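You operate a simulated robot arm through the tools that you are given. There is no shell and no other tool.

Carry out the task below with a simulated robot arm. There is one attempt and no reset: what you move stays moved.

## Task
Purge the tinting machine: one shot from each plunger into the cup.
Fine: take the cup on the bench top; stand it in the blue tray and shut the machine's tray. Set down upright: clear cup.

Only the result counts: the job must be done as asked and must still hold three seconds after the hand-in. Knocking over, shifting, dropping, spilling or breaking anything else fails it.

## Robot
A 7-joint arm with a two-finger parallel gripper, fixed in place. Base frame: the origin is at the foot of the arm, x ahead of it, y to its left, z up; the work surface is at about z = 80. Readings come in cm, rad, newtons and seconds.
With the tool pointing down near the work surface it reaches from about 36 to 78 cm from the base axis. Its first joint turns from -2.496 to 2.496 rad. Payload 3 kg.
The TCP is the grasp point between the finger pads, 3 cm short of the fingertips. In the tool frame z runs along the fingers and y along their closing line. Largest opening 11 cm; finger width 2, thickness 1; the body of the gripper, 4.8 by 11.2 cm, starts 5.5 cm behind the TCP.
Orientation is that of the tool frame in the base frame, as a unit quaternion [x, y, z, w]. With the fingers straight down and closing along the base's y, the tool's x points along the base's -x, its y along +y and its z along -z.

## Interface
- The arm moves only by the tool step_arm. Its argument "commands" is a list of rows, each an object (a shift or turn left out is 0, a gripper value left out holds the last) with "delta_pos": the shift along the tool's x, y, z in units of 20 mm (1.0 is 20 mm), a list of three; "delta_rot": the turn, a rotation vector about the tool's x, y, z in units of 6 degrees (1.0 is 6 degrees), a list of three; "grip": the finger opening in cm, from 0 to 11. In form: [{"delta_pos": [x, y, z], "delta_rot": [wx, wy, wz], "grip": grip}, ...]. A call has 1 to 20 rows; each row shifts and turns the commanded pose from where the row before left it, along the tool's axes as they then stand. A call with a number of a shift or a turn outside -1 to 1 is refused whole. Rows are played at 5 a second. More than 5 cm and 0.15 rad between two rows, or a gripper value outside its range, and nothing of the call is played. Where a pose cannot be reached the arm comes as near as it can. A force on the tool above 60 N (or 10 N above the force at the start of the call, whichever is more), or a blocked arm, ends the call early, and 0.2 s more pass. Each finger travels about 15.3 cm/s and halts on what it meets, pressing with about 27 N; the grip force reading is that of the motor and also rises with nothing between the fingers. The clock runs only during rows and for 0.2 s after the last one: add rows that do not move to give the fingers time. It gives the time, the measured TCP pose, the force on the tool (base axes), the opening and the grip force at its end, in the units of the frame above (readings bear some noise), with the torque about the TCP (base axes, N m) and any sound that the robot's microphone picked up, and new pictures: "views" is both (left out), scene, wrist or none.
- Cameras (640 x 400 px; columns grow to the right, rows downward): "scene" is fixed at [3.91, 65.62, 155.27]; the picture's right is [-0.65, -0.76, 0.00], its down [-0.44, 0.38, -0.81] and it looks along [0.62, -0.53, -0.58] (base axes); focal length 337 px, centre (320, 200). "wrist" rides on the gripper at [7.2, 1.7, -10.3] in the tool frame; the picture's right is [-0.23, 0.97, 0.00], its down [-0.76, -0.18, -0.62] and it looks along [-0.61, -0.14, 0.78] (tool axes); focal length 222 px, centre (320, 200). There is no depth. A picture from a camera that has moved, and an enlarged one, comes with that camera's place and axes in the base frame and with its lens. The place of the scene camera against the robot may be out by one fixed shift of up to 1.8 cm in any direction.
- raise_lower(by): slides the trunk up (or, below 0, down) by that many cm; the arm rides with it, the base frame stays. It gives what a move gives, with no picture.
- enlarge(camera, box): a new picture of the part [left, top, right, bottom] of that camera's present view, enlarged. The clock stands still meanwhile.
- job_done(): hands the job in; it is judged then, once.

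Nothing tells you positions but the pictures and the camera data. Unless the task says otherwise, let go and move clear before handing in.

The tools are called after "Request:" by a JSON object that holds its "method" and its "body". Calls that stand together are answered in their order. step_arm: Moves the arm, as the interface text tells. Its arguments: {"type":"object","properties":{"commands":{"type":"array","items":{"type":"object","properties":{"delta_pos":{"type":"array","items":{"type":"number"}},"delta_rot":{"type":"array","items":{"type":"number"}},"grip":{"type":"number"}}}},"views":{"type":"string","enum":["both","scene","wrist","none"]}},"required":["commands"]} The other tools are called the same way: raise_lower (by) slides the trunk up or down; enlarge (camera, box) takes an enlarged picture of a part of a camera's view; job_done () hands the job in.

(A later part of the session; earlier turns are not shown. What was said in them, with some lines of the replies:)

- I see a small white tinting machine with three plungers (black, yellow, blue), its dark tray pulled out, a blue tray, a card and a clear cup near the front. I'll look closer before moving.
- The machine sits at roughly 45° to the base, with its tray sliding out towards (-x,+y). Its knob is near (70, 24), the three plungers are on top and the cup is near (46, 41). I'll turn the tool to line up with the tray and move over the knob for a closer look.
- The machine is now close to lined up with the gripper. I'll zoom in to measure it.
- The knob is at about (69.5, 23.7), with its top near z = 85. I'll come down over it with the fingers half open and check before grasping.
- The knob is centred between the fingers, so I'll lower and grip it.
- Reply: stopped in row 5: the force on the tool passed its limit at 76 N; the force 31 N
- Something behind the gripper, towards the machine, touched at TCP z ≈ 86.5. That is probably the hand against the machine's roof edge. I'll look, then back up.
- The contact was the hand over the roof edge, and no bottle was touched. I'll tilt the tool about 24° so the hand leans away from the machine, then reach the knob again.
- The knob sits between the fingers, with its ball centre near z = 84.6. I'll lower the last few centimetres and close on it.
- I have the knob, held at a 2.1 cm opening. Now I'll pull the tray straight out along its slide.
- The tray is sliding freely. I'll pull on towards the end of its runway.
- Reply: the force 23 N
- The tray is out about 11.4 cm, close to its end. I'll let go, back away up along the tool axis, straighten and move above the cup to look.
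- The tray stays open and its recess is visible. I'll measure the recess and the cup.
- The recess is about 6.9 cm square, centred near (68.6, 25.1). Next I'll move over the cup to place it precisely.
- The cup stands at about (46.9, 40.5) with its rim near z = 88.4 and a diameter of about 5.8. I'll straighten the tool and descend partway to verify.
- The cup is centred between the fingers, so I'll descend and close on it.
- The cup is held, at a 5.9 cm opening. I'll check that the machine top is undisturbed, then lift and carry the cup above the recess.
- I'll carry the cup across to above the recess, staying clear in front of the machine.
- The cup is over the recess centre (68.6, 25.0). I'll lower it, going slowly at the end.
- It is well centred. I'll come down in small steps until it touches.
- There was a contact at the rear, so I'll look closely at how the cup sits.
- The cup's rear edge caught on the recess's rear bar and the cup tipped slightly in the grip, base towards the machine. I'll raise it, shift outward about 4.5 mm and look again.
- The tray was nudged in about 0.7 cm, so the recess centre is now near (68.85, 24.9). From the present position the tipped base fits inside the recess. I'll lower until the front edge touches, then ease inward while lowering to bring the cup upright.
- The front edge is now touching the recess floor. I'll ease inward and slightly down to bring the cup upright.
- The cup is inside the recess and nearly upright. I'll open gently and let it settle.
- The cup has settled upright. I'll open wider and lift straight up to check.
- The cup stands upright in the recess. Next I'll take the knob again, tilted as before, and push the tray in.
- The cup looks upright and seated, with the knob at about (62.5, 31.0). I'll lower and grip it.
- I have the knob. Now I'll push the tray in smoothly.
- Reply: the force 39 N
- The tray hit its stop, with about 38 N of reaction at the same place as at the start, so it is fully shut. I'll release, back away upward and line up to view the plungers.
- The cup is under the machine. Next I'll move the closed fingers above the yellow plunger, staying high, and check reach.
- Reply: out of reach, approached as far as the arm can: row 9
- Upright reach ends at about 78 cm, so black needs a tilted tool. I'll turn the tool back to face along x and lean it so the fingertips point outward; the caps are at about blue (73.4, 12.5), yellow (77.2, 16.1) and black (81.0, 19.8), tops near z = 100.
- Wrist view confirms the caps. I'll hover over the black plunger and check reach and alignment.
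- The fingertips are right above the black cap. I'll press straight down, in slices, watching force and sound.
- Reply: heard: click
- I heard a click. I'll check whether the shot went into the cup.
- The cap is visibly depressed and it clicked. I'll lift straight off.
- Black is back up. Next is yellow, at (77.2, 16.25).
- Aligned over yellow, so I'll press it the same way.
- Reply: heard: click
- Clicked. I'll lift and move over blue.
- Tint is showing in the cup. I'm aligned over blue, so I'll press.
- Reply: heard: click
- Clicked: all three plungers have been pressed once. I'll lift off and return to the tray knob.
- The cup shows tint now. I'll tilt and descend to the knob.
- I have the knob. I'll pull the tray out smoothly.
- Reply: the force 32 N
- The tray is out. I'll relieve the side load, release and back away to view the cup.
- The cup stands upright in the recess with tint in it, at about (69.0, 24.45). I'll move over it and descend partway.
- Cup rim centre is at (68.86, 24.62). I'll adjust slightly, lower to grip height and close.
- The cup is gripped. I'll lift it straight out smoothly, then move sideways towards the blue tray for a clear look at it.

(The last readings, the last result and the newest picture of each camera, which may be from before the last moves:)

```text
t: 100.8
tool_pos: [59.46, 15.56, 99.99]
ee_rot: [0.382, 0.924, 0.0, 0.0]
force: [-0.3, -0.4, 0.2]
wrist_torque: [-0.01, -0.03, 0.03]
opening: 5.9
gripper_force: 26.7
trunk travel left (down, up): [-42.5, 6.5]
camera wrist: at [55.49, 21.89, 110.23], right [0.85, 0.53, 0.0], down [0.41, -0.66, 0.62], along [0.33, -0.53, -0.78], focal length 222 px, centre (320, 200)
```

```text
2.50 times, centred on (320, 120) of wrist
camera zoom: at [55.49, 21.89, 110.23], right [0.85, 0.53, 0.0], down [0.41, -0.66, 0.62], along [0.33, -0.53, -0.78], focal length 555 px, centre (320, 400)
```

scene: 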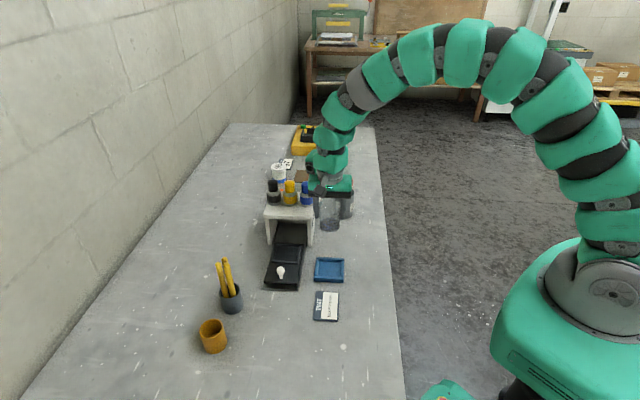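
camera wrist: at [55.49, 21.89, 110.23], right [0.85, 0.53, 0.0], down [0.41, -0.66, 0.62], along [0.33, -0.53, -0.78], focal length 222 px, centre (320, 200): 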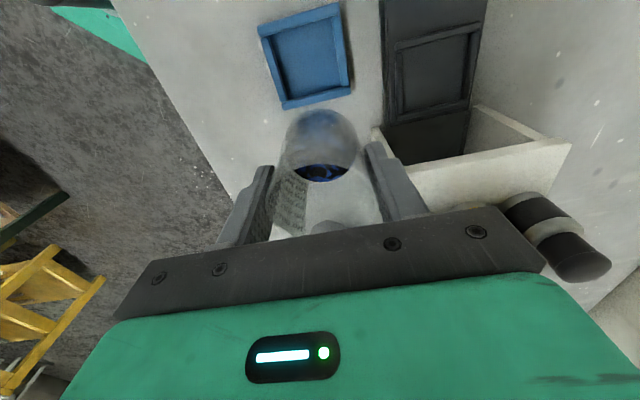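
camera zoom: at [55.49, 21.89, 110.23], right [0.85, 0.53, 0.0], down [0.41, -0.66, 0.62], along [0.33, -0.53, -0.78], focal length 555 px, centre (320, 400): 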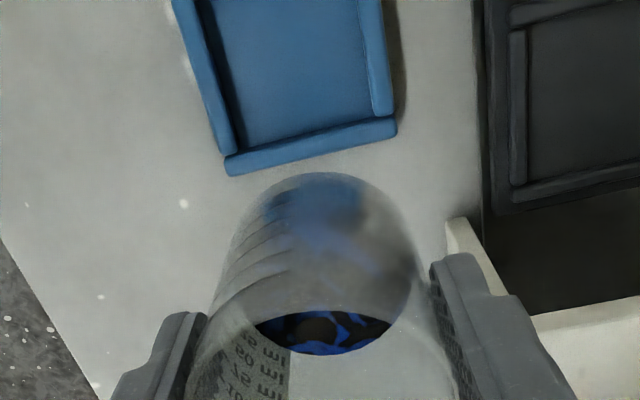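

Now a full view of the blue tray.

Request:
{"method": "enlarge", "body": {"camera": "wrist", "box": [240, 0, 370, 120]}}

Request:
{"method": "enlarge", "body": {"camera": "scene", "box": [300, 245, 360, 295]}}

```text
3.33 times, centred on (305, 60) of wrist
camera zoom: at [55.49, 21.89, 110.23], right [0.85, 0.53, 0.0], down [0.41, -0.66, 0.62], along [0.33, -0.53, -0.78], focal length 740 px, centre (370, 667)
```

zoom: 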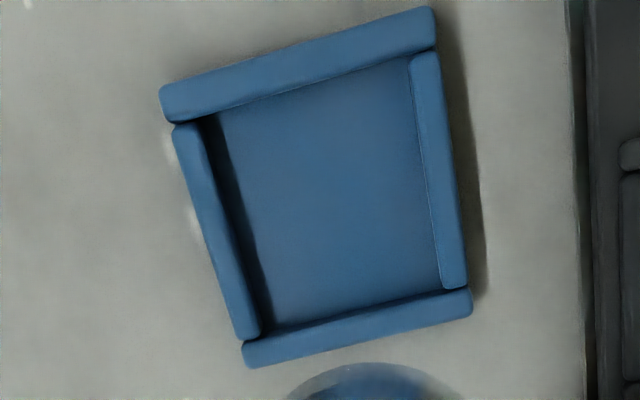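

```text
8.00 times, centred on (330, 270) of scene
camera zoom: at [3.91, 65.62, 155.27], right [-0.65, -0.76, 0.0], down [-0.44, 0.38, -0.81], along [0.62, -0.53, -0.58], focal length 2693 px, centre (240, -360)
```

zoom: 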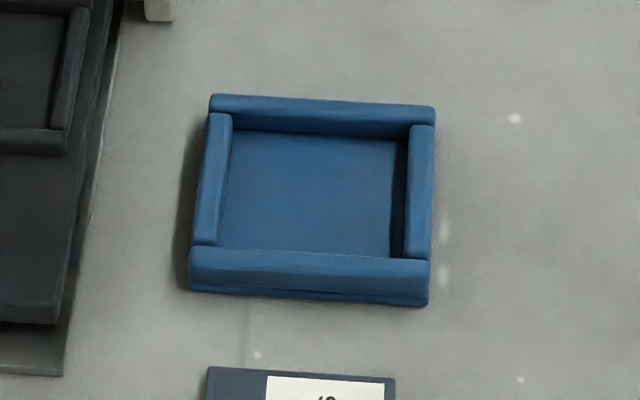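

The blue tray's inner square is about 6.4 cm wide, centred near (56.27, 18.25) and aligned with my tool. I'll check how the cup sits in the grip.

Request:
{"method": "enlarge", "body": {"camera": "wrist", "box": [250, 100, 390, 240]}}

Request:
{"method": "enlarge", "body": {"camera": "scene", "box": [290, 160, 370, 240]}}

```text
2.86 times, centred on (320, 170) of wrist
camera zoom: at [55.49, 21.89, 110.23], right [0.85, 0.53, 0.0], down [0.41, -0.66, 0.62], along [0.33, -0.53, -0.78], focal length 635 px, centre (320, 286)
```

zoom: 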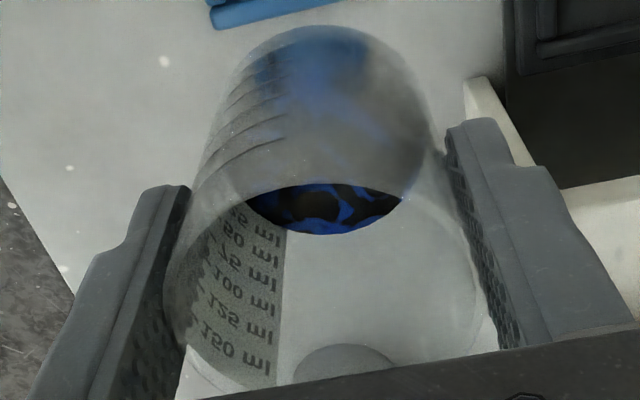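

```text
5.00 times, centred on (330, 200) of scene
camera zoom: at [3.91, 65.62, 155.27], right [-0.65, -0.76, 0.0], down [-0.44, 0.38, -0.81], along [0.62, -0.53, -0.58], focal length 1683 px, centre (270, 200)
```

zoom: 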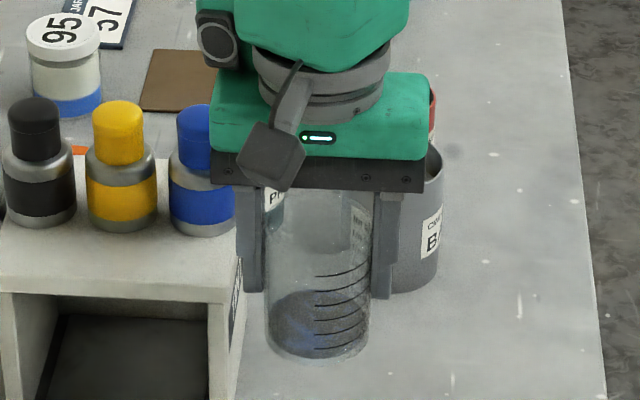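

The cup hangs upright. I'll move over the blue tray and lower to just above it.

Request:
{"method": "step_arm", "body": {"commands": [{"delta_pos": [0.3, -0.02, 0]}, {"delta_pos": [0.5, -0.04, 0]}, {"delta_pos": [0.6, -0.05, 0]}, {"delta_pos": [0.5, -0.04, 0]}, {"delta_pos": [0.35, -0.02, 0]}, {"delta_pos": [0, 0, 0.4]}, {"delta_pos": [0, 0, 0.6]}, {"delta_pos": [0, 0, 0.7]}, {"delta_pos": [0, 0, 0.7]}, {"delta_pos": [0, 0, 0.7]}, {"delta_pos": [0, 0, 0.6]}, {"delta_pos": [0, 0, 0.4]}, {"delta_pos": [0, 0, 0.2]}, {"delta_pos": [0, 0, 0]}]}}

Request:
{"method": "enlarge", "body": {"camera": "wrist", "box": [240, 70, 400, 210]}}

Request:
{"method": "enlarge", "body": {"camera": "scene", "box": [295, 215, 365, 295]}}

```text
t: 103.8
tool_pos: [56.2, 18.23, 91.59]
ee_rot: [0.382, 0.924, 0.0, 0.0]
force: [-0.2, -0.3, -0.2]
wrist_torque: [0.01, 0.02, 0.01]
opening: 5.89
gripper_force: 27.5
trunk travel left (down, up): [-42.5, 6.5]
camera wrist: at [52.08, 24.66, 101.79], right [0.85, 0.53, 0.0], down [0.41, -0.66, 0.62], along [0.33, -0.53, -0.78], focal length 222 px, centre (320, 200)
```

scene: 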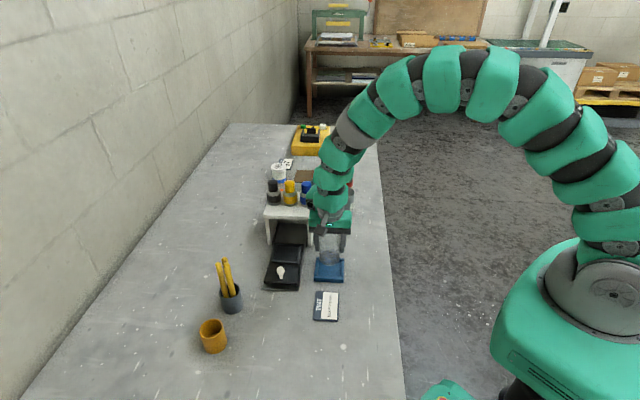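
wrist: 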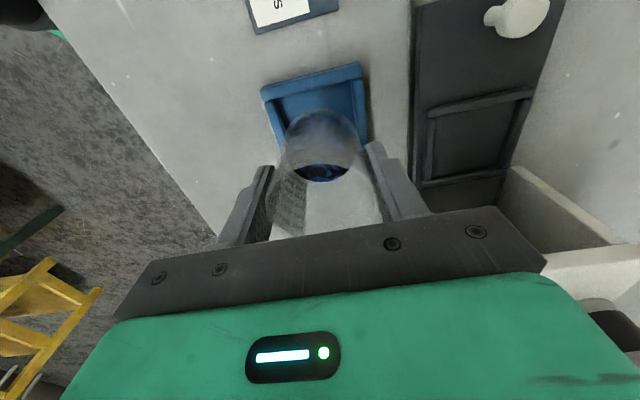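

```text
2.86 times, centred on (320, 140) of wrist
camera zoom: at [52.08, 24.66, 101.79], right [0.85, 0.53, 0.0], down [0.41, -0.66, 0.62], along [0.33, -0.53, -0.78], focal length 635 px, centre (320, 371)
```

zoom: 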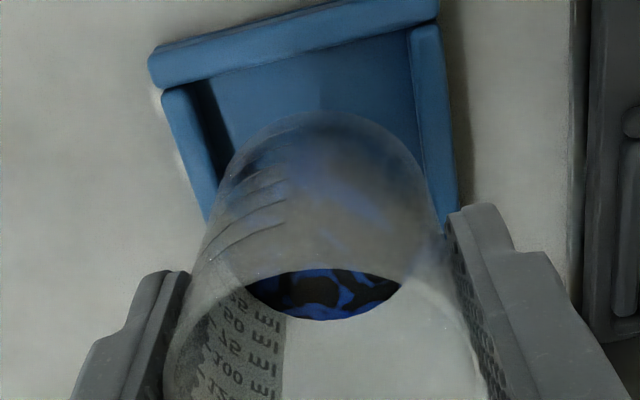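

```text
5.00 times, centred on (330, 255) of scene
camera zoom: at [3.91, 65.62, 155.27], right [-0.65, -0.76, 0.0], down [-0.44, 0.38, -0.81], along [0.62, -0.53, -0.58], focal length 1683 px, centre (270, -75)
```

zoom: 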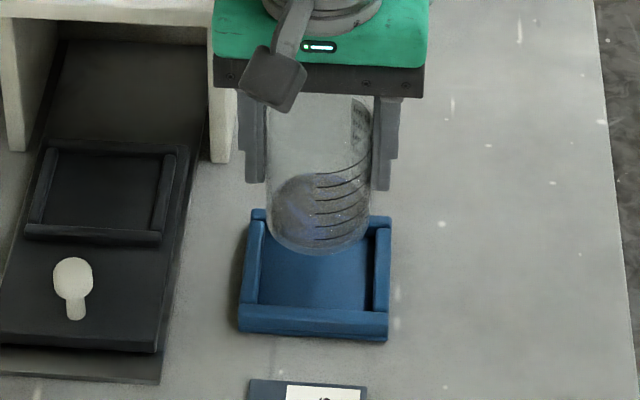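

The cup is about 3–4 mm towards the rear of the tray's centre. I'll shift outward and lower in small steps while watching the force.

Request:
{"method": "step_arm", "body": {"commands": [{"delta_pos": [0.18, 0, 0.3]}, {"delta_pos": [0, 0, 0.4]}, {"delta_pos": [0, 0, 0.3]}, {"delta_pos": [0, 0, 0.2]}, {"delta_pos": [0, 0, 0]}]}}

Request:
{"method": "enlarge", "body": {"camera": "wrist", "box": [240, 70, 400, 210]}}

Request:
{"method": "enlarge", "body": {"camera": "scene", "box": [295, 215, 365, 295]}}

```text
t: 105.0
tool_pos: [55.74, 18.38, 89.12]
ee_rot: [0.382, 0.924, 0.0, -0.001]
force: [0.6, 0.2, -0.2]
wrist_torque: [-0.03, 0.0, -0.01]
opening: 5.88
gripper_force: 26.7
trunk travel left (down, up): [-42.5, 6.5]
camera wrist: at [51.75, 24.85, 99.32], right [0.85, 0.53, 0.0], down [0.41, -0.66, 0.62], along [0.33, -0.53, -0.78], focal length 222 px, centre (320, 200)
```

scene: 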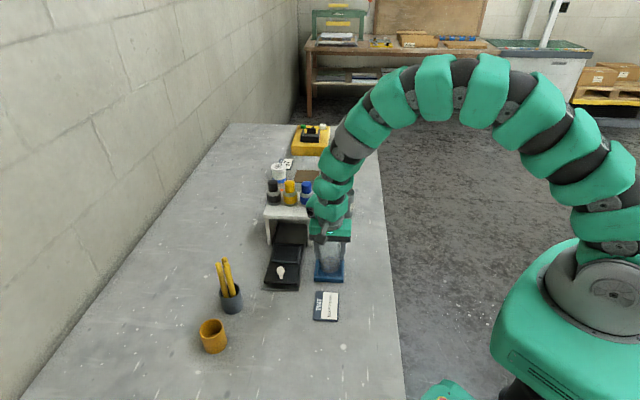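
wrist: 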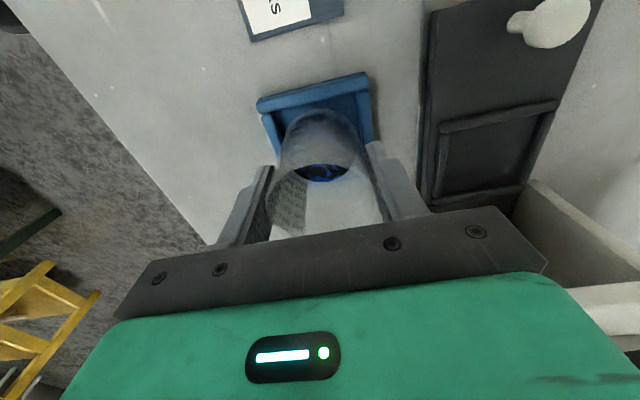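

```text
2.86 times, centred on (320, 140) of wrist
camera zoom: at [51.75, 24.85, 99.32], right [0.85, 0.53, 0.0], down [0.41, -0.66, 0.62], along [0.33, -0.53, -0.78], focal length 635 px, centre (320, 371)
```

zoom: 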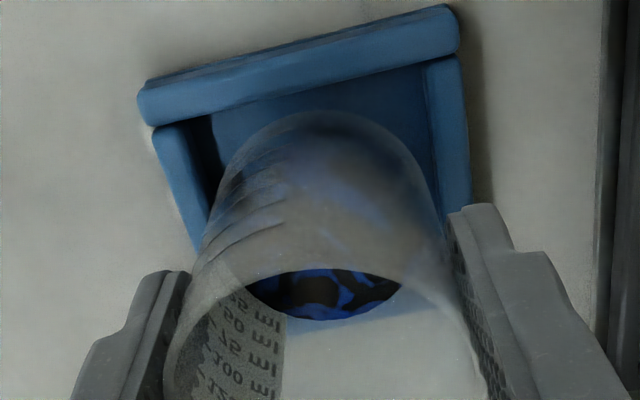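

```text
5.00 times, centred on (330, 255) of scene
camera zoom: at [3.91, 65.62, 155.27], right [-0.65, -0.76, 0.0], down [-0.44, 0.38, -0.81], along [0.62, -0.53, -0.58], focal length 1683 px, centre (270, -75)
```

zoom: 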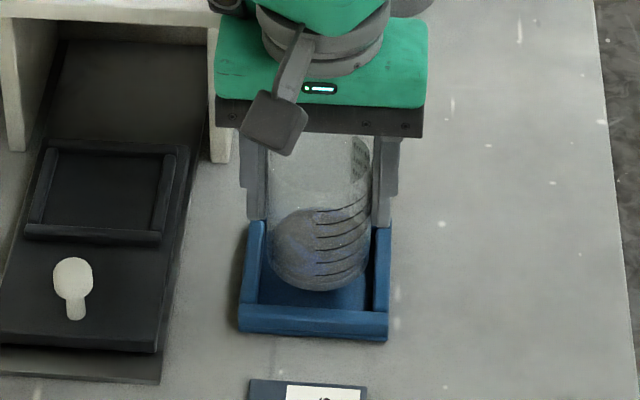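

Now well centred. I'll lower to contact.

Request:
{"method": "step_arm", "body": {"commands": [{"delta_pos": [0, 0, 0.15]}, {"delta_pos": [0, 0, 0.15]}, {"delta_pos": [0, 0, 0]}], "views": "none"}}

Request:
{"method": "step_arm", "body": {"commands": [{"delta_pos": [0, 0, 0.1]}, {"delta_pos": [0, 0, 0.1]}, {"delta_pos": [0, 0, 0]}], "views": "none"}}

```text
t: 105.8
tool_pos: [55.7, 18.38, 88.59]
ee_rot: [0.382, 0.924, -0.001, 0.0]
force: [-0.6, -0.2, 0.0]
wrist_torque: [0.0, -0.02, 0.0]
opening: 5.9
gripper_force: 27.2
trunk travel left (down, up): [-42.5, 6.5]
```

```text
t: 106.6
tool_pos: [55.8, 18.43, 88.21]
ee_rot: [0.381, 0.925, 0.0, 0.0]
force: [0.1, 0.3, 0.5]
wrist_torque: [0.01, -0.01, 0.01]
opening: 5.86
gripper_force: 27.1
trunk travel left (down, up): [-42.5, 6.5]
```

Request:
{"method": "step_arm", "body": {"commands": [{"delta_pos": [0, 0, 0.1]}, {"delta_pos": [0, 0, 0]}], "views": "none"}}

Request:
{"method": "step_arm", "body": {"commands": [{"delta_pos": [0, 0, 0.1]}, {"delta_pos": [0, 0, 0]}], "views": "none"}}

Request:
{"method": "step_arm", "body": {"commands": [{"delta_pos": [0, 0, 0.08]}, {"delta_pos": [0, 0, 0]}], "views": "wrist"}}

Request:
{"method": "enlarge", "body": {"camera": "wrist", "box": [240, 70, 400, 210]}}

Request:
{"method": "enlarge", "body": {"camera": "scene", "box": [295, 215, 365, 295]}}

```text
t: 107.2
tool_pos: [55.84, 18.67, 88.06]
ee_rot: [0.382, 0.924, -0.001, 0.0]
force: [0.1, -0.4, -1.0]
wrist_torque: [0.0, 0.01, 0.04]
opening: 5.9
gripper_force: 26.8
trunk travel left (down, up): [-42.5, 6.5]
```

```text
t: 107.8
tool_pos: [55.68, 18.52, 87.8]
ee_rot: [0.382, 0.924, -0.001, -0.001]
force: [-0.8, 0.6, -0.9]
wrist_torque: [0.02, 0.0, -0.03]
opening: 5.91
gripper_force: 26.5
trunk travel left (down, up): [-42.5, 6.5]
```

```text
t: 108.4
tool_pos: [55.76, 18.58, 87.6]
ee_rot: [0.382, 0.924, -0.001, 0.0]
force: [-0.2, 0.0, -1.1]
wrist_torque: [0.0, 0.01, 0.0]
opening: 5.9
gripper_force: 26.9
trunk travel left (down, up): [-42.5, 6.5]
camera wrist: at [51.73, 25.01, 97.82], right [0.85, 0.53, 0.0], down [0.41, -0.66, 0.62], along [0.33, -0.53, -0.78], focal length 222 px, centre (320, 200)
```

wrist: 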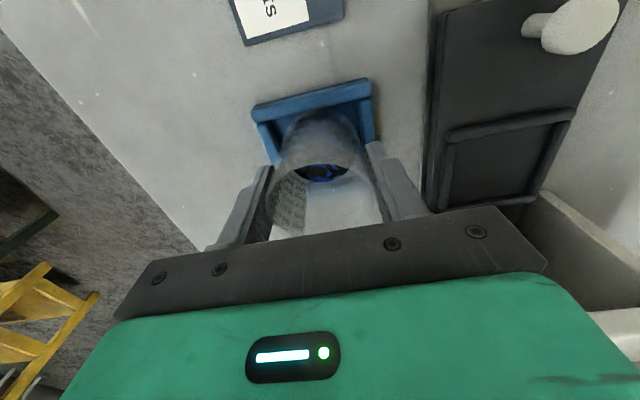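

```text
2.86 times, centred on (320, 140) of wrist
camera zoom: at [51.73, 25.01, 97.82], right [0.85, 0.53, 0.0], down [0.41, -0.66, 0.62], along [0.33, -0.53, -0.78], focal length 635 px, centre (320, 371)
```

zoom: 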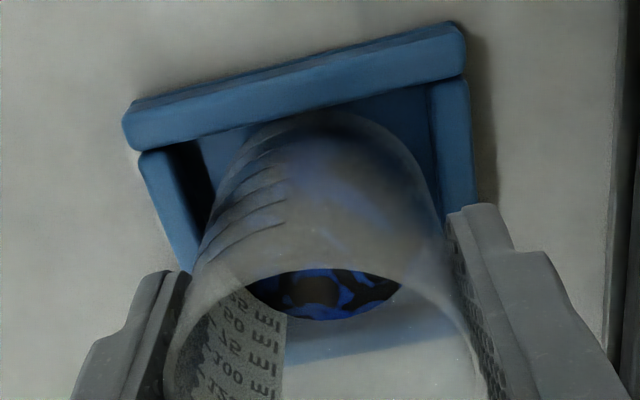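

```text
5.00 times, centred on (330, 255) of scene
camera zoom: at [3.91, 65.62, 155.27], right [-0.65, -0.76, 0.0], down [-0.44, 0.38, -0.81], along [0.62, -0.53, -0.58], focal length 1683 px, centre (270, -75)
```

zoom: 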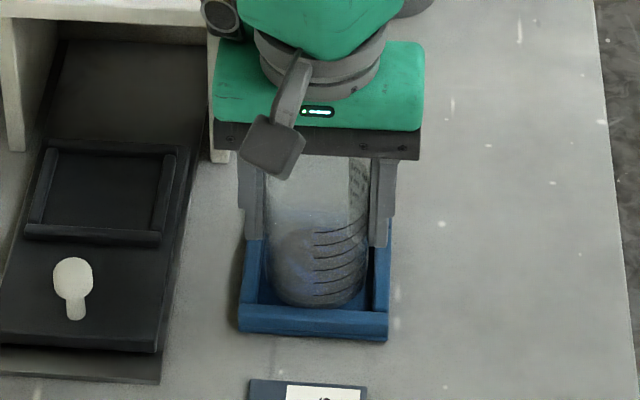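

The base is inside the tray's rim with no contact on the bars. I'll keep lowering gently to the floor.

Request:
{"method": "step_arm", "body": {"commands": [{"delta_pos": [0, 0, 0.08]}, {"delta_pos": [0, 0, 0]}], "views": "none"}}

Request:
{"method": "step_arm", "body": {"commands": [{"delta_pos": [0, 0, 0.08]}, {"delta_pos": [0, 0, 0]}], "views": "none"}}

```text
t: 109.0
tool_pos: [55.8, 18.63, 87.38]
ee_rot: [0.382, 0.924, -0.001, -0.001]
force: [-0.5, -0.3, -0.9]
wrist_torque: [-0.02, -0.01, -0.02]
opening: 5.9
gripper_force: 27.2
trunk travel left (down, up): [-42.5, 6.5]
```

```text
t: 109.6
tool_pos: [55.85, 18.68, 87.12]
ee_rot: [0.382, 0.924, 0.0, 0.0]
force: [-0.1, -0.2, 0.0]
wrist_torque: [0.0, 0.03, 0.0]
opening: 5.91
gripper_force: 27.0
trunk travel left (down, up): [-42.5, 6.5]
```

Request:
{"method": "step_arm", "body": {"commands": [{"delta_pos": [0, 0, 0.06]}, {"delta_pos": [0, 0, 0]}], "views": "none"}}

Request:
{"method": "step_arm", "body": {"commands": [{"delta_pos": [0, 0, 0.06]}, {"delta_pos": [0, 0, 0]}], "views": "wrist"}}

Request:
{"method": "enlarge", "body": {"camera": "scene", "box": [295, 215, 365, 295]}}

```text
t: 110.2
tool_pos: [55.78, 18.64, 87.15]
ee_rot: [0.382, 0.924, -0.001, -0.001]
force: [0.2, -0.1, -0.3]
wrist_torque: [0.0, -0.03, 0.0]
opening: 5.88
gripper_force: 27.2
trunk travel left (down, up): [-42.5, 6.5]
```

```text
t: 110.8
tool_pos: [55.82, 18.62, 87.06]
ee_rot: [0.383, 0.924, -0.001, -0.001]
force: [-0.3, -0.5, -0.5]
wrist_torque: [-0.01, 0.0, -0.01]
opening: 5.91
gripper_force: 26.8
trunk travel left (down, up): [-42.5, 6.5]
camera wrist: at [51.76, 25.03, 97.3], right [0.85, 0.53, 0.0], down [0.41, -0.66, 0.62], along [0.33, -0.53, -0.78], focal length 222 px, centre (320, 200)
```

wrist: 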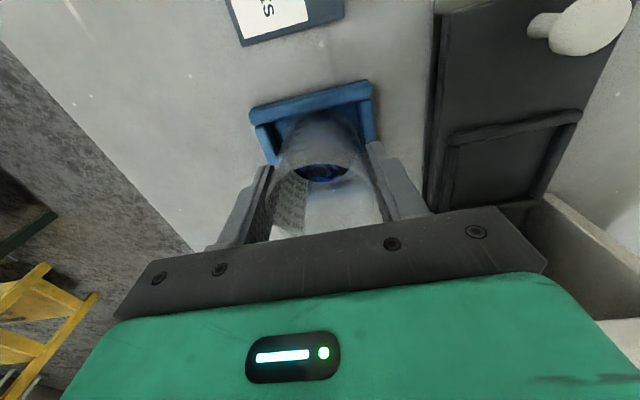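

```text
5.00 times, centred on (330, 255) of scene
camera zoom: at [3.91, 65.62, 155.27], right [-0.65, -0.76, 0.0], down [-0.44, 0.38, -0.81], along [0.62, -0.53, -0.58], focal length 1683 px, centre (270, -75)
```

zoom: 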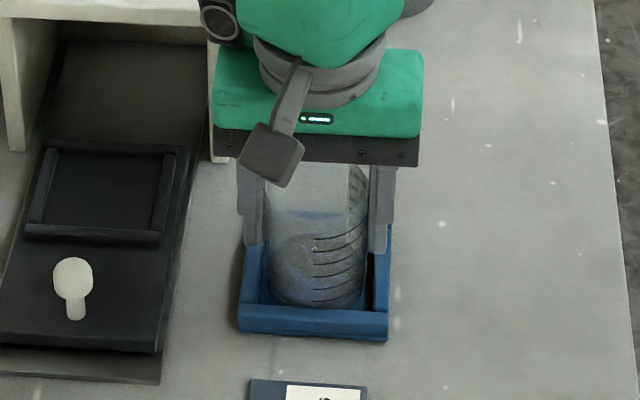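

Request:
{"method": "step_arm", "body": {"commands": [{"delta_pos": [0, 0, 0.06]}, {"delta_pos": [0, 0, 0.04]}, {"delta_pos": [0, 0, 0]}], "views": "none"}}

Request:
{"method": "step_arm", "body": {"commands": [{"delta_pos": [0, 0, 0.06]}, {"delta_pos": [0, 0, 0.04]}, {"delta_pos": [0, 0, 0]}], "views": "none"}}

```text
t: 111.6
tool_pos: [55.89, 18.73, 86.97]
ee_rot: [0.382, 0.924, 0.0, -0.001]
force: [-1.6, 0.6, 7.0]
wrist_torque: [0.06, 0.1, -0.03]
opening: 5.87
gripper_force: 26.8
trunk travel left (down, up): [-42.5, 6.5]
```

```text
t: 112.4
tool_pos: [55.84, 18.41, 86.66]
ee_rot: [0.382, 0.924, 0.0, 0.0]
force: [5.0, 2.8, 16.2]
wrist_torque: [-0.13, -0.21, 0.0]
opening: 5.9
gripper_force: 27.2
trunk travel left (down, up): [-42.5, 6.5]
```

The cup is on the tray floor. I'll release gently and look.

Request:
{"method": "step_arm", "body": {"commands": [{"delta_pos": [0, 0, -0.08]}, {"grip": 6.2}, {"grip": 6.6}, {"grip": 7.2}, {"grip": 7.6}, {"grip": 7.6}]}}

Request:
{"method": "enlarge", "body": {"camera": "wrist", "box": [240, 70, 400, 240]}}

Request:
{"method": "enlarge", "body": {"camera": "scene", "box": [295, 215, 365, 295]}}

```text
t: 113.8
tool_pos: [55.84, 18.56, 86.79]
ee_rot: [0.382, 0.924, -0.001, -0.001]
force: [-0.2, 0.3, -0.1]
wrist_torque: [0.01, 0.0, 0.02]
opening: 7.61
gripper_force: 0.0
trunk travel left (down, up): [-42.5, 6.5]
camera wrist: at [51.84, 24.9, 97.0], right [0.85, 0.53, 0.0], down [0.41, -0.66, 0.62], along [0.33, -0.53, -0.78], focal length 222 px, centre (320, 200)
```

scene: 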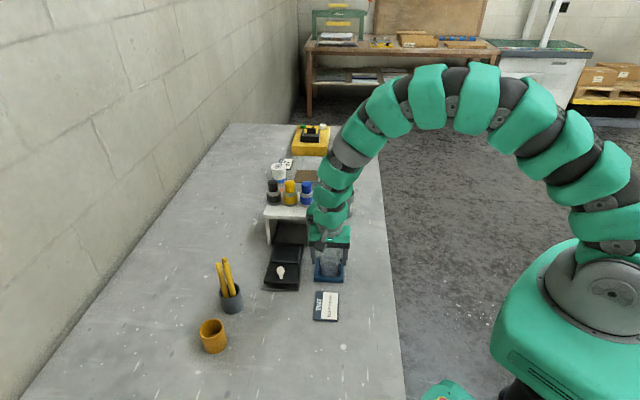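
wrist: 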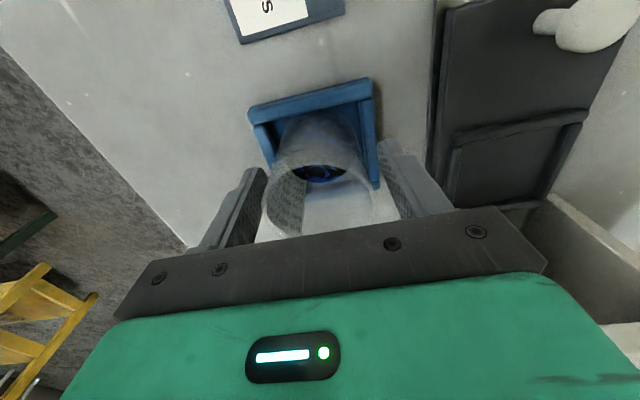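

```text
2.35 times, centred on (320, 155) of wrist
camera zoom: at [51.84, 24.9, 97.0], right [0.85, 0.53, 0.0], down [0.41, -0.66, 0.62], along [0.33, -0.53, -0.78], focal length 523 px, centre (320, 306)
```

zoom: 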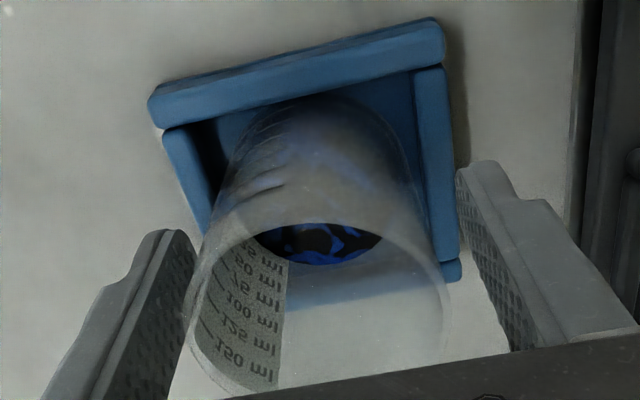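

```text
5.00 times, centred on (330, 255) of scene
camera zoom: at [3.91, 65.62, 155.27], right [-0.65, -0.76, 0.0], down [-0.44, 0.38, -0.81], along [0.62, -0.53, -0.58], focal length 1683 px, centre (270, -75)
```

zoom: 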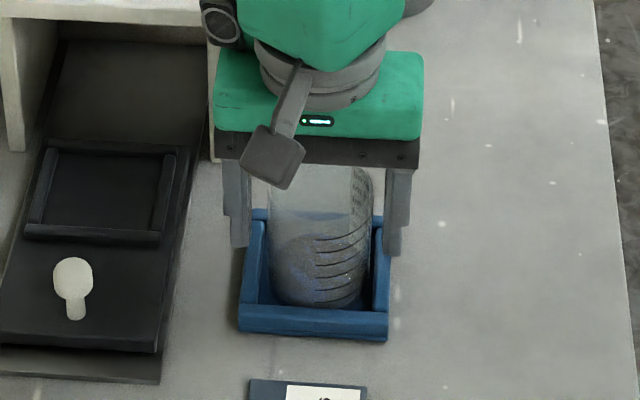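

The cup stands upright in the blue tray. I'll raise straight up and check it.

Request:
{"method": "step_arm", "body": {"commands": [{"grip": 8}, {"delta_pos": [0, 0, -0.4]}, {"delta_pos": [0, 0, -0.7]}, {"delta_pos": [0, 0, -1]}, {"delta_pos": [0, 0, -1]}, {"delta_pos": [0, 0, -1]}, {"delta_pos": [0, 0, -1]}, {"delta_pos": [0, 0, -1]}, {"delta_pos": [0, 0, -1]}, {"delta_pos": [0, 0, -1]}, {"delta_pos": [0, 0, 0]}]}}

Request:
{"method": "enlarge", "body": {"camera": "wrist", "box": [240, 70, 400, 240]}}

Request:
{"method": "enlarge", "body": {"camera": "scene", "box": [255, 205, 365, 295]}}

```text
t: 116.2
tool_pos: [55.9, 18.63, 103.17]
ee_rot: [0.382, 0.924, -0.001, 0.0]
force: [-0.5, -0.8, 0.4]
wrist_torque: [0.0, 0.02, 0.01]
opening: 8.02
gripper_force: 0.1
trunk travel left (down, up): [-42.5, 6.5]
camera wrist: at [51.87, 25.05, 113.36], right [0.85, 0.53, 0.0], down [0.41, -0.66, 0.62], along [0.33, -0.53, -0.78], focal length 222 px, centre (320, 200)
```

scene: 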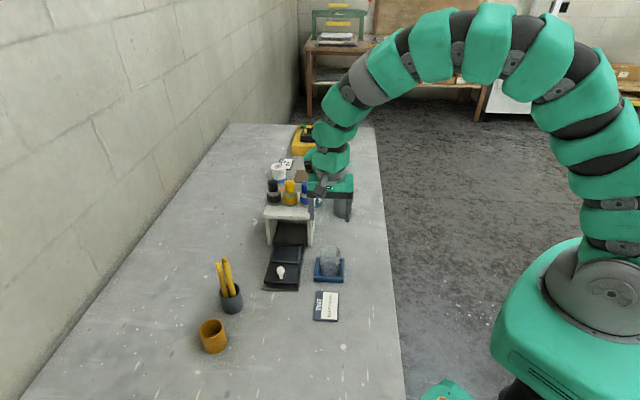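
wrist: 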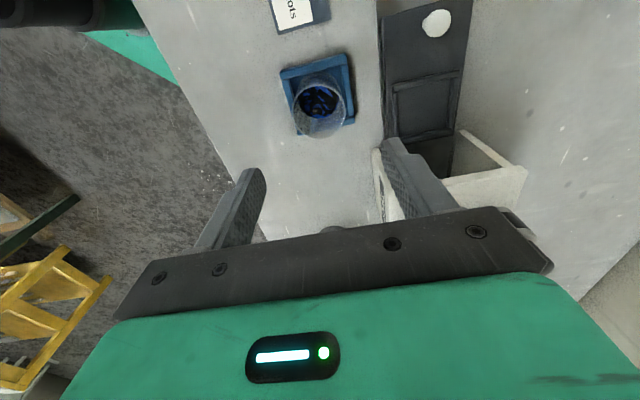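

```text
2.35 times, centred on (320, 155) of wrist
camera zoom: at [51.87, 25.05, 113.36], right [0.85, 0.53, 0.0], down [0.41, -0.66, 0.62], along [0.33, -0.53, -0.78], focal length 523 px, centre (320, 306)
```

zoom: 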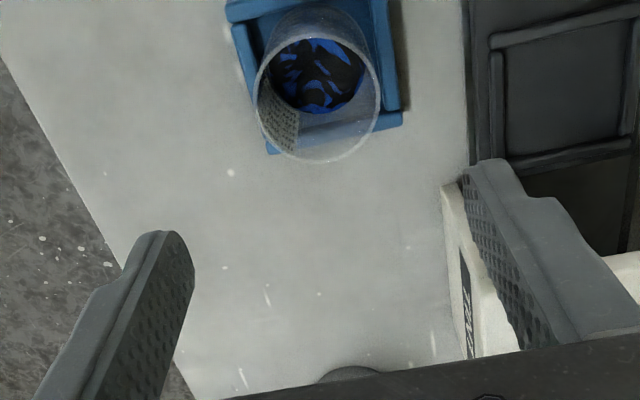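

```text
4.44 times, centred on (310, 250) of scene
camera zoom: at [3.91, 65.62, 155.27], right [-0.65, -0.76, 0.0], down [-0.44, 0.38, -0.81], along [0.62, -0.53, -0.58], focal length 1496 px, centre (364, -22)
```

zoom: 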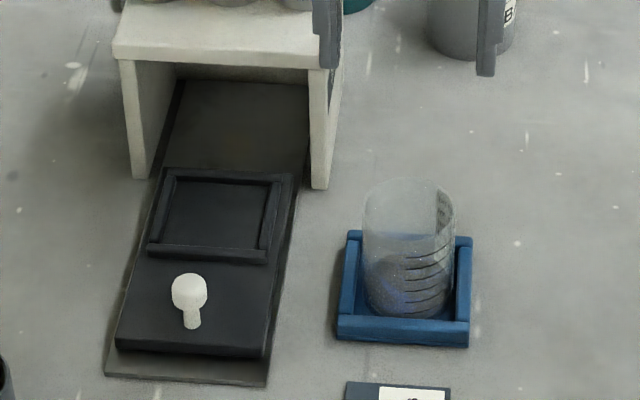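

The cup stands upright inside the blue tray. Now I'll return to the knob to shut the machine's tray, passing high and clear of the cup.

Request:
{"method": "step_arm", "body": {"commands": [{"delta_pos": [0.366, 0.933, 0], "grip": 5.5}, {"delta_pos": [0.366, 0.933, 0]}, {"delta_pos": [0.366, 0.933, 0]}, {"delta_pos": [0.366, 0.933, 0]}, {"delta_pos": [0.366, 0.933, 0]}, {"delta_pos": [0.366, 0.933, 0]}, {"delta_pos": [0.366, 0.933, 0]}, {"delta_rot": [0, -1, 0]}, {"delta_rot": [0, -1, 0]}, {"delta_rot": [0, -1, 0]}, {"delta_rot": [0, -1, 0]}, {"delta_pos": [0.38, 0, 0.853]}, {"delta_pos": [0.38, 0, 0.853]}, {"delta_pos": [0.38, 0, 0.853]}, {"delta_pos": [0.38, 0, 0.853]}, {"delta_pos": [0.38, 0, 0.853]}, {"delta_pos": [0.38, 0, 0.853]}, {"delta_pos": [0, 0, 0]}]}}

Request:
{"method": "enlarge", "body": {"camera": "wrist", "box": [220, 60, 420, 240]}}

```text
t: 120.0
tool_pos: [61.46, 31.52, 91.7]
ee_rot: [0.374, 0.904, -0.08, 0.192]
force: [-0.5, 0.0, -0.5]
wrist_torque: [0.01, 0.01, 0.0]
opening: 5.5
gripper_force: 0.1
trunk travel left (down, up): [-42.5, 6.5]
camera wrist: at [54.85, 40.45, 98.07], right [0.83, 0.54, 0.09], down [0.19, -0.44, 0.88], along [0.52, -0.72, -0.47], focal length 222 px, centre (320, 200)
```

scene: 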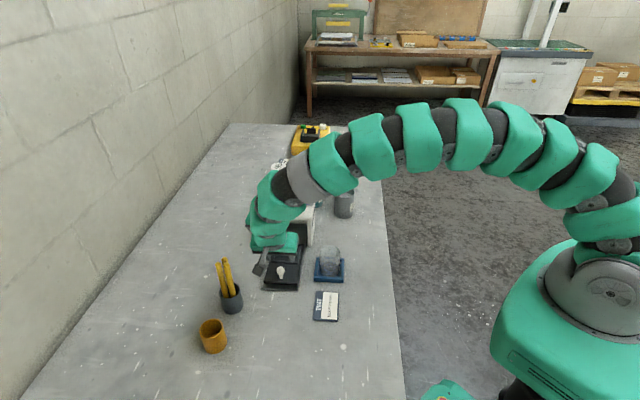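
wrist: 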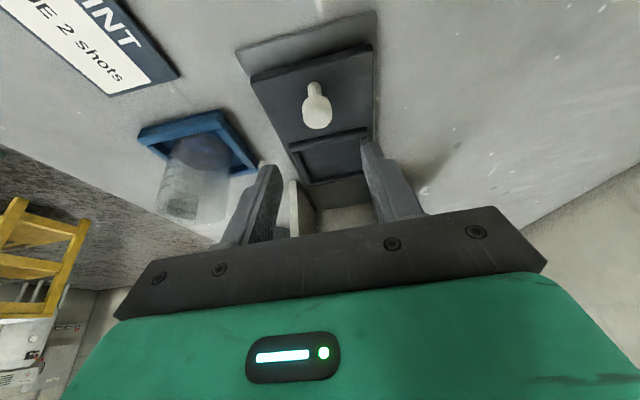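

```text
2.22 times, centred on (320, 150) of wrist
camera zoom: at [54.85, 40.45, 98.07], right [0.83, 0.54, 0.09], down [0.19, -0.44, 0.88], along [0.52, -0.72, -0.47], focal length 494 px, centre (320, 311)
```

zoom: 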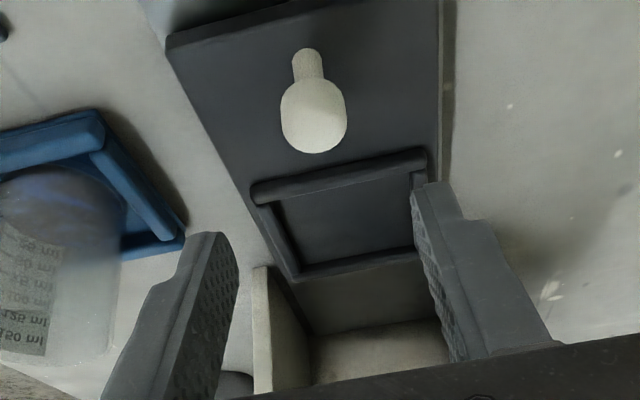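

Request:
{"method": "step_arm", "body": {"commands": [{"delta_pos": [0.457, 0.04, 0.873]}, {"delta_pos": [0.457, 0.04, 0.873]}, {"delta_pos": [0.457, 0.04, 0.873]}, {"delta_pos": [0, 0, 0]}, {"grip": 3}, {"grip": 1.5}, {"grip": 1.5}, {"grip": 1.5}], "views": "wrist"}}

```text
t: 121.8
tool_pos: [61.33, 31.92, 85.72]
ee_rot: [0.373, 0.904, -0.08, 0.192]
force: [7.8, 8.6, -0.5]
wrist_torque: [0.14, -0.08, 0.14]
opening: 2.1
gripper_force: 45.0
trunk travel left (down, up): [-42.5, 6.5]
camera wrist: at [54.83, 40.85, 92.11], right [0.83, 0.54, 0.09], down [0.19, -0.44, 0.88], along [0.52, -0.72, -0.47], focal length 222 px, centre (320, 200)
```

wrist: 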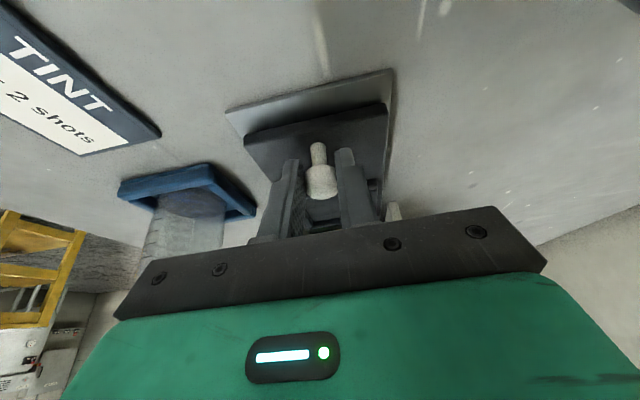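

I have the knob. I'll push the tray shut.

Request:
{"method": "step_arm", "body": {"commands": [{"delta_pos": [-0.1, 0, 0.045]}, {"delta_pos": [-0.18, 0, 0.081]}, {"delta_pos": [-0.274, 0, 0.122]}, {"delta_pos": [-0.274, 0, 0.122]}, {"delta_pos": [-0.274, 0, 0.122]}, {"delta_pos": [-0.274, 0, 0.122]}, {"delta_pos": [-0.274, 0, 0.122]}, {"delta_pos": [-0.274, 0, 0.122]}, {"delta_pos": [-0.274, 0, 0.122]}, {"delta_pos": [-0.274, 0, 0.122]}, {"delta_pos": [-0.274, 0, 0.122]}, {"delta_pos": [-0.274, 0, 0.122]}, {"delta_pos": [-0.274, 0, 0.122]}, {"delta_pos": [-0.274, 0, 0.122]}, {"delta_pos": [-0.274, 0, 0.122]}, {"delta_pos": [-0.274, 0, 0.122]}, {"delta_pos": [-0.274, 0, 0.122]}, {"delta_pos": [-0.274, 0, 0.122]}, {"delta_pos": [0, 0, 0]}], "views": "none"}}

Request:
{"method": "step_arm", "body": {"commands": [{"delta_pos": [-0.137, 0, 0.061]}, {"delta_pos": [-0.137, 0, 0.061]}, {"delta_pos": [0, 0, 0]}], "views": "none"}}

```text
t: 125.8
tool_pos: [68.75, 24.68, 85.74]
ee_rot: [0.374, 0.904, -0.082, 0.191]
force: [1.5, -1.0, -21.5]
wrist_torque: [0.12, 0.16, -0.08]
opening: 2.11
gripper_force: 44.7
trunk travel left (down, up): [-42.5, 6.5]
```

```text
t: 126.6
tool_pos: [68.9, 24.42, 85.7]
ee_rot: [0.373, 0.904, -0.081, 0.191]
force: [-15.0, 4.5, -23.3]
wrist_torque: [0.4, 0.59, -0.05]
opening: 2.1
gripper_force: 46.0
trunk travel left (down, up): [-42.5, 6.5]
```

Request:
{"method": "step_arm", "body": {"commands": [{"delta_pos": [-0.1, 0, 0.045]}, {"delta_pos": [-0.1, 0, 0.045]}, {"delta_pos": [0, 0, 0]}], "views": "both"}}

```text
t: 127.4
tool_pos: [69.18, 24.21, 85.94]
ee_rot: [0.372, 0.904, -0.08, 0.193]
force: [-28.4, 21.9, -10.7]
wrist_torque: [0.46, 0.56, -0.02]
opening: 2.12
gripper_force: 45.7
trunk travel left (down, up): [-42.5, 6.5]
camera wrist: at [62.55, 33.1, 92.27], right [0.83, 0.54, 0.09], down [0.19, -0.44, 0.88], along [0.52, -0.72, -0.47], focal length 222 px, centre (320, 200)
```

scene: 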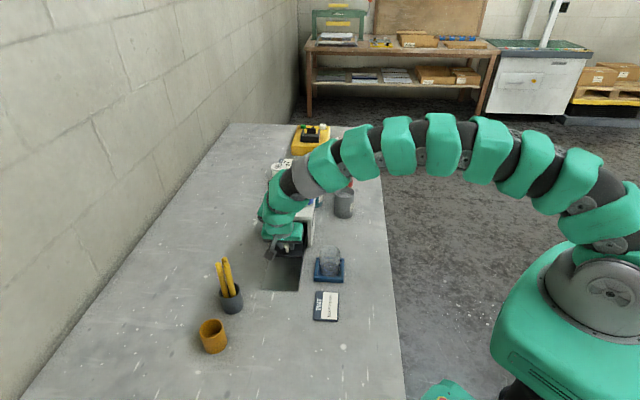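
wrist: 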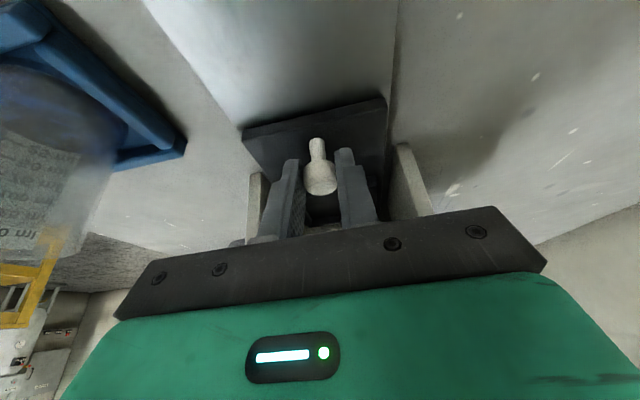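

The tray is against its stop again, shut. I'll release and back away.

Request:
{"method": "step_arm", "body": {"commands": [{"grip": 3}, {"grip": 5}, {"grip": 5}, {"grip": 5}, {"delta_pos": [0, 0, -0.5]}, {"delta_pos": [0, 0, -1]}, {"delta_pos": [0, 0, -1]}, {"delta_pos": [0, 0, -1]}, {"delta_pos": [0, 0, -1]}, {"delta_pos": [0, 0, -1], "delta_rot": [0, 1, 0]}, {"delta_pos": [0, 0, -1], "delta_rot": [0, 1, 0]}, {"delta_pos": [0, 0, -1], "delta_rot": [0, 1, 0]}, {"delta_pos": [0, 0, -1], "delta_rot": [0, 1, 0]}, {"delta_pos": [0, 0.5, -1]}, {"delta_pos": [0, 0.5, -1]}, {"delta_pos": [0, 0.5, -1]}, {"delta_pos": [0, 0, 0]}]}}

Request:
{"method": "enlarge", "body": {"camera": "scene", "box": [240, 165, 360, 300]}}

Request:
{"method": "enlarge", "body": {"camera": "wrist", "box": [180, 50, 420, 240]}}

```text
t: 131.0
tool_pos: [67.41, 29.96, 107.83]
ee_rot: [0.381, 0.924, -0.001, -0.001]
force: [-0.2, -0.1, 0.4]
wrist_torque: [0.05, 0.04, 0.01]
opening: 5.01
gripper_force: 0.0
trunk travel left (down, up): [-42.5, 6.5]
camera wrist: at [63.43, 36.46, 118.12], right [0.85, 0.53, 0.0], down [0.42, -0.66, 0.62], along [0.33, -0.53, -0.78], focal length 222 px, centre (320, 200)
```

scene: 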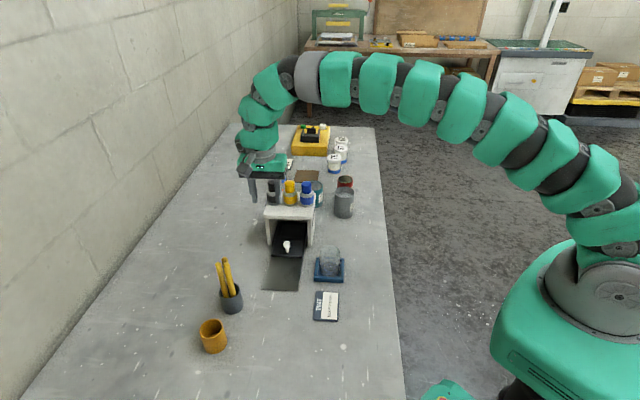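
wrist: 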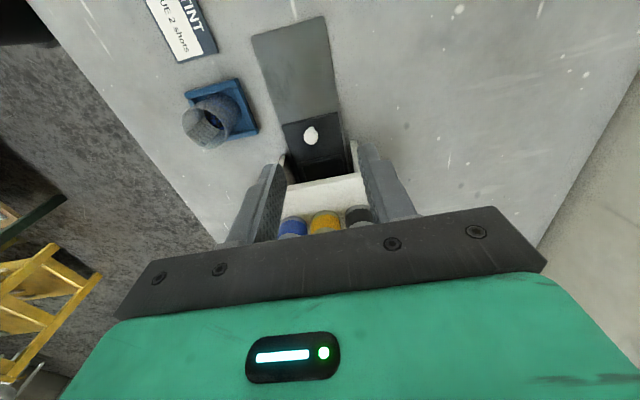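

```text
2.96 times, centred on (300, 232) of scene
camera zoom: at [3.91, 65.62, 155.27], right [-0.65, -0.76, 0.0], down [-0.44, 0.38, -0.81], along [0.62, -0.53, -0.58], focal length 998 px, centre (379, 104)
```

zoom: 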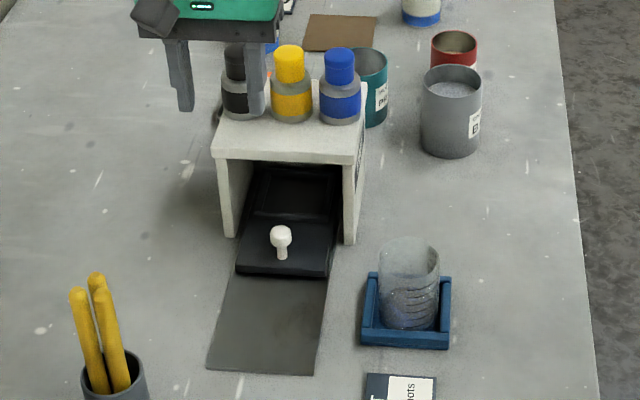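

```text
2.11 times, centred on (300, 145) of wrist
camera zoom: at [63.43, 36.46, 118.12], right [0.85, 0.53, 0.0], down [0.42, -0.66, 0.62], along [0.33, -0.53, -0.78], focal length 468 px, centre (362, 316)
```

zoom: 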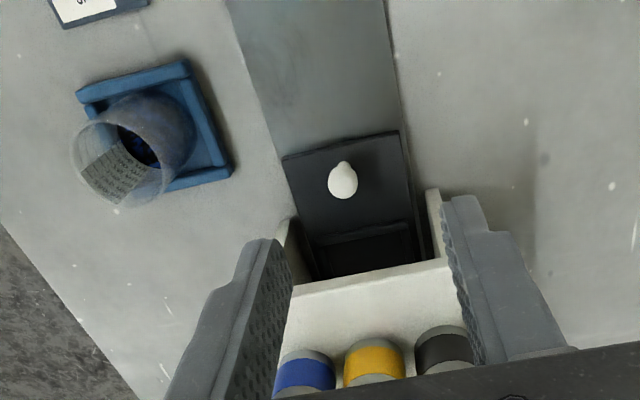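

The tray is back where it started, against its stop, and the tinted cup stands upright in the blue tray. Each plunger clicked once and is back up, and the arm is clear, so I'm handing in.

Request:
{"method": "job_done", "body": {}}

```text
The job is handed in.
```

The purge is done and handed in. I pressed each of the three plungers (black, yellow, blue) once, and each gave one click. The cup was under the machine for all three, and tint is visible in it.

- **Cup:** it stands upright inside the blue tray.
- **Machine tray:** I pushed it shut until it hit its stop, the same position it started in.

**Bumps on the way:**
- The hand touched the machine's roof edge once while reaching for the tray knob.
- The still-empty cup caught on the tray's rear bar and tipped slightly in the grip. I straightened it before any shot.

From the pictures, nothing else was moved, knocked over or spilled. The card reading "BLUE 2 shots" was on the bench, but I followed your instruction of one shot from each.
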